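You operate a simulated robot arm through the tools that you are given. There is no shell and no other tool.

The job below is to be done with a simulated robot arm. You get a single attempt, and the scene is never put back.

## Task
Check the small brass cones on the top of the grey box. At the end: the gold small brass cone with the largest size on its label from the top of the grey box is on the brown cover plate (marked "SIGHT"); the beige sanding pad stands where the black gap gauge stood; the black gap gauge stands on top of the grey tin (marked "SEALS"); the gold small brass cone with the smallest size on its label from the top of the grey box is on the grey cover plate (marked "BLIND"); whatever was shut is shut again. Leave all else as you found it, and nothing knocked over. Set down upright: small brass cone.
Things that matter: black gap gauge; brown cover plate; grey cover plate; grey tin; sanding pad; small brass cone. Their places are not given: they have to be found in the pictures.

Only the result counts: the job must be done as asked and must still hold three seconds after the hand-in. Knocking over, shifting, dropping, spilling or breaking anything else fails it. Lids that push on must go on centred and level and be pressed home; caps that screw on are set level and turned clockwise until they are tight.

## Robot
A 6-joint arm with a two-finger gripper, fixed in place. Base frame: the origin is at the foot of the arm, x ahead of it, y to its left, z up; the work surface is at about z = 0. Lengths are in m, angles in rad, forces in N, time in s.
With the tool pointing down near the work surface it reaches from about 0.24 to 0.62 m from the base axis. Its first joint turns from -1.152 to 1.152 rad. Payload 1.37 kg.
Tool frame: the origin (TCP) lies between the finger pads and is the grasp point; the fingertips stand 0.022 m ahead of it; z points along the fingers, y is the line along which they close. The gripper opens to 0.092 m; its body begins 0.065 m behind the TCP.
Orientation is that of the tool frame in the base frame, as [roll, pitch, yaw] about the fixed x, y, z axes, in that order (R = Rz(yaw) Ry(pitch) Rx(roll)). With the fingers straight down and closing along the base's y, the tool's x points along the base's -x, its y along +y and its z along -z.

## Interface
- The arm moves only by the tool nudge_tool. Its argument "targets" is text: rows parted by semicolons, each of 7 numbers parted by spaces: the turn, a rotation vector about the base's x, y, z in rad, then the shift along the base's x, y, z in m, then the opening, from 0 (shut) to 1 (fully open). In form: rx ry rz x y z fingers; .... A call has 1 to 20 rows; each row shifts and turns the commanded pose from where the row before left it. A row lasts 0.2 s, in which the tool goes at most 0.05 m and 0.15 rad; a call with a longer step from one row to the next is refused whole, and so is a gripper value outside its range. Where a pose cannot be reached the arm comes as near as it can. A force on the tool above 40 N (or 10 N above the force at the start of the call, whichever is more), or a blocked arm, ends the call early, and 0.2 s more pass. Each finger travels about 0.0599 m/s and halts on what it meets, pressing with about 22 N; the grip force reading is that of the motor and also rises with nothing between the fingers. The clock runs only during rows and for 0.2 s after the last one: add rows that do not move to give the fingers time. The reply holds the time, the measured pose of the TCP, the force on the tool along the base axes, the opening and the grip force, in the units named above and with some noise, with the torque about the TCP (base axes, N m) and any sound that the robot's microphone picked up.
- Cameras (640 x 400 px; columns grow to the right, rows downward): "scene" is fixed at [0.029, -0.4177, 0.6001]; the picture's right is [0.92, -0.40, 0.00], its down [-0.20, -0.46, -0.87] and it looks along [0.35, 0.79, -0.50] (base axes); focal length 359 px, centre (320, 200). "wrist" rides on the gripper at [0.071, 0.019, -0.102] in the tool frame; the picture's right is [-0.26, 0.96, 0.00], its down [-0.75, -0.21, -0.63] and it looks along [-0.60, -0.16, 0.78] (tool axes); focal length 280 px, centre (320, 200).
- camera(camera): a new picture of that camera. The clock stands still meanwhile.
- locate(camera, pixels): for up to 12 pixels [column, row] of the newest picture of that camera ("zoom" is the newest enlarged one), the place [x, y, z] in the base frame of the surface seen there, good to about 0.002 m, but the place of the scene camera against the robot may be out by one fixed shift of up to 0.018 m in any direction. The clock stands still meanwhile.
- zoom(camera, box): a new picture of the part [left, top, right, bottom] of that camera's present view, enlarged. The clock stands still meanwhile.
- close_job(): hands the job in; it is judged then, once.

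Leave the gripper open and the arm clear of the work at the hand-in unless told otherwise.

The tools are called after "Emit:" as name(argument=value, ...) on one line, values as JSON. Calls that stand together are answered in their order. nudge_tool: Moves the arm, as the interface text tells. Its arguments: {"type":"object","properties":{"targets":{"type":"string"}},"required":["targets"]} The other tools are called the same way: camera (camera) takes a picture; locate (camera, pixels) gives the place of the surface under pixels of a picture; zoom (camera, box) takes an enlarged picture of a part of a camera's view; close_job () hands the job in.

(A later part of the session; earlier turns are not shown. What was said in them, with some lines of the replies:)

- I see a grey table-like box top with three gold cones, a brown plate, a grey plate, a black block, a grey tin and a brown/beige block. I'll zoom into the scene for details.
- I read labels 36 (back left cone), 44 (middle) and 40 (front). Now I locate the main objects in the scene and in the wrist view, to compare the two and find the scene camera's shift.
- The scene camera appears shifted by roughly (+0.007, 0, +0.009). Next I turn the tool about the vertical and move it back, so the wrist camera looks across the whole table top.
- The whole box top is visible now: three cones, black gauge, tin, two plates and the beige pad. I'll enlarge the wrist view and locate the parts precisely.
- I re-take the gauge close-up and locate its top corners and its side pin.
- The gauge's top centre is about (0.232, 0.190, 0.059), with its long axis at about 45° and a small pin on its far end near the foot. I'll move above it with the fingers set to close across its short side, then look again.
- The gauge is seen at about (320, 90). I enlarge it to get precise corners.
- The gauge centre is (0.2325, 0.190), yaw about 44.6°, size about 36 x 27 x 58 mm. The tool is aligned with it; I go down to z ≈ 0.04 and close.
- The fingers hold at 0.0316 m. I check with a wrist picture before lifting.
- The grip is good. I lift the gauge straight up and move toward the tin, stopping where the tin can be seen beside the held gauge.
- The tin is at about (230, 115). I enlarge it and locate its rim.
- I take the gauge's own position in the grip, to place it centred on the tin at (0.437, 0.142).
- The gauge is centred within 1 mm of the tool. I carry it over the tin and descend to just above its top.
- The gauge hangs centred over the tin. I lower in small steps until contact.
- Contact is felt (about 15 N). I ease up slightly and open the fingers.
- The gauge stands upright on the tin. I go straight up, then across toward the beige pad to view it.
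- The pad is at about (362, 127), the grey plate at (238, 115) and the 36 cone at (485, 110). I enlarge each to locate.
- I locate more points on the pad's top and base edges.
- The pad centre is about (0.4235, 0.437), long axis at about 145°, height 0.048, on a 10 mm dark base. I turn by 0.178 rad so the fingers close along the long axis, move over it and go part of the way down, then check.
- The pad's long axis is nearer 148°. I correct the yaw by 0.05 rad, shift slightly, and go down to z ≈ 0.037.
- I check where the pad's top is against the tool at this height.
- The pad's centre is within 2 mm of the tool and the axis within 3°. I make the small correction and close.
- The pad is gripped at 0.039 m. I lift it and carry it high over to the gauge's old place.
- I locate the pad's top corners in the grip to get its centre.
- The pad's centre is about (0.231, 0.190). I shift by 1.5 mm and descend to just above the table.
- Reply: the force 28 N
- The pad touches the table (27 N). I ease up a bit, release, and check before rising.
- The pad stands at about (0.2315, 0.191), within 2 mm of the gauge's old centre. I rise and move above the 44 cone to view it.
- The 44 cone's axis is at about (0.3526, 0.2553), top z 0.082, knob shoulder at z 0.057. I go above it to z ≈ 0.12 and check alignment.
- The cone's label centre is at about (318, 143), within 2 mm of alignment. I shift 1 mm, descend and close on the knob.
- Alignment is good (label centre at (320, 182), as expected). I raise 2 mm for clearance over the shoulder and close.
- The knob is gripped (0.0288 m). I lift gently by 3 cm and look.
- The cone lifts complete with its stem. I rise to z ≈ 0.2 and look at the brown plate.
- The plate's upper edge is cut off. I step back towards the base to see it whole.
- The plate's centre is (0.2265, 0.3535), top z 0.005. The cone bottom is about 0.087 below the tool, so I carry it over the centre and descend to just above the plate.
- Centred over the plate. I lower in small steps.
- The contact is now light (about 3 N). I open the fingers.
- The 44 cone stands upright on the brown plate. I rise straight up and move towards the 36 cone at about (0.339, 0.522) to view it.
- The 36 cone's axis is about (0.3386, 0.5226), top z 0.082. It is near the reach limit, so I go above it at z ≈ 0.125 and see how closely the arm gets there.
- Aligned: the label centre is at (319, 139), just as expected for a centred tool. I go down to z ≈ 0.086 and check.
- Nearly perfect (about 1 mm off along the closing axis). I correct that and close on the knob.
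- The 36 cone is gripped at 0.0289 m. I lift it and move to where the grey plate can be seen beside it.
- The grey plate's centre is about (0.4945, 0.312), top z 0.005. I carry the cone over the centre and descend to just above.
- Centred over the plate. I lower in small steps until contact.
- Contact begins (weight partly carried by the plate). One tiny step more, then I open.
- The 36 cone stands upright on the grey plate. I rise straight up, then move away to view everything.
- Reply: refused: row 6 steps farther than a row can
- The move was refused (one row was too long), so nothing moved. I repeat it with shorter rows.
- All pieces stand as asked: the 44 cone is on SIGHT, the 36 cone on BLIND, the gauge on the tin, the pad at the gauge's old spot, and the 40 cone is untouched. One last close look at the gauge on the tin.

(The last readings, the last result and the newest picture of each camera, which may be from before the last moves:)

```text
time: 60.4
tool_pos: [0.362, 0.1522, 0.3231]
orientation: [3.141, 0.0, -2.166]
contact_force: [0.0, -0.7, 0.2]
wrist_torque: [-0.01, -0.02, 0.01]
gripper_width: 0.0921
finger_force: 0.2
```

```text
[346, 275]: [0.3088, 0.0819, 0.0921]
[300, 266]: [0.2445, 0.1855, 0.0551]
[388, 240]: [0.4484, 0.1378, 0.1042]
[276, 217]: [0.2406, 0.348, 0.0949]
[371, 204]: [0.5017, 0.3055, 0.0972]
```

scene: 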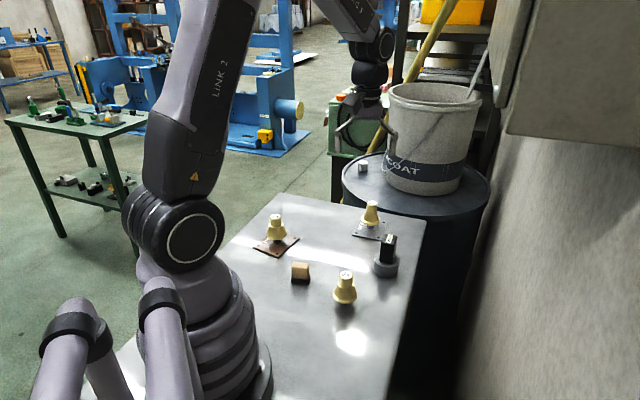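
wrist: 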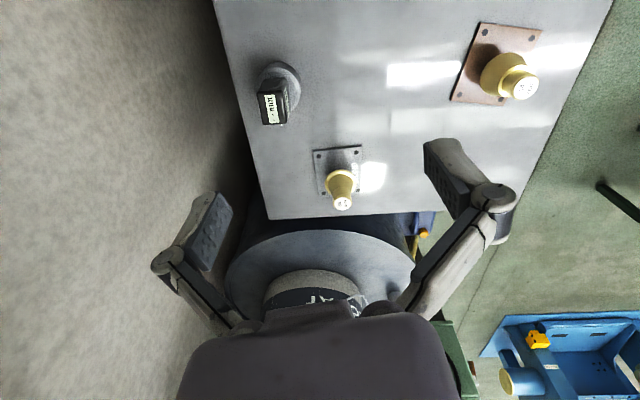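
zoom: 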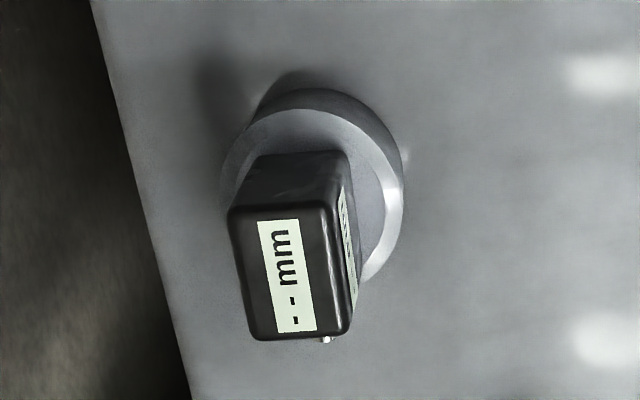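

The gauge stands level and well inside the tin's top, the gripper is open, and the arm is clear at z ≈ 0.32. I hand in the job.

Emit:
close_job()

```text
The job is handed in.
```

I did all the moves and handed the job in; the hand-in reply gave no verdict. The cones on the grey box were labelled 36, 40 and 44 mm.

- **44 mm cone (largest):** it stands upright on the brown "SIGHT" plate, near its centre.
- **36 mm cone (smallest):** it stands upright on the grey "BLIND" plate, near its centre.
- **Black gap gauge:** it stands level on top of the grey "SEALS" tin, fully inside the tin's rim.
- **Beige sanding pad:** it stands where the gauge stood, within about 2 mm of the gauge's old centre. I did not turn it to match the gauge's direction.
- **40 mm cone:** I never touched it, and its position read the same at the end as at the start.

I opened nothing, so nothing had to be shut again; the tin stayed closed. The final pictures showed nothing knocked over. I left the gripper open and the arm raised clear of the table.
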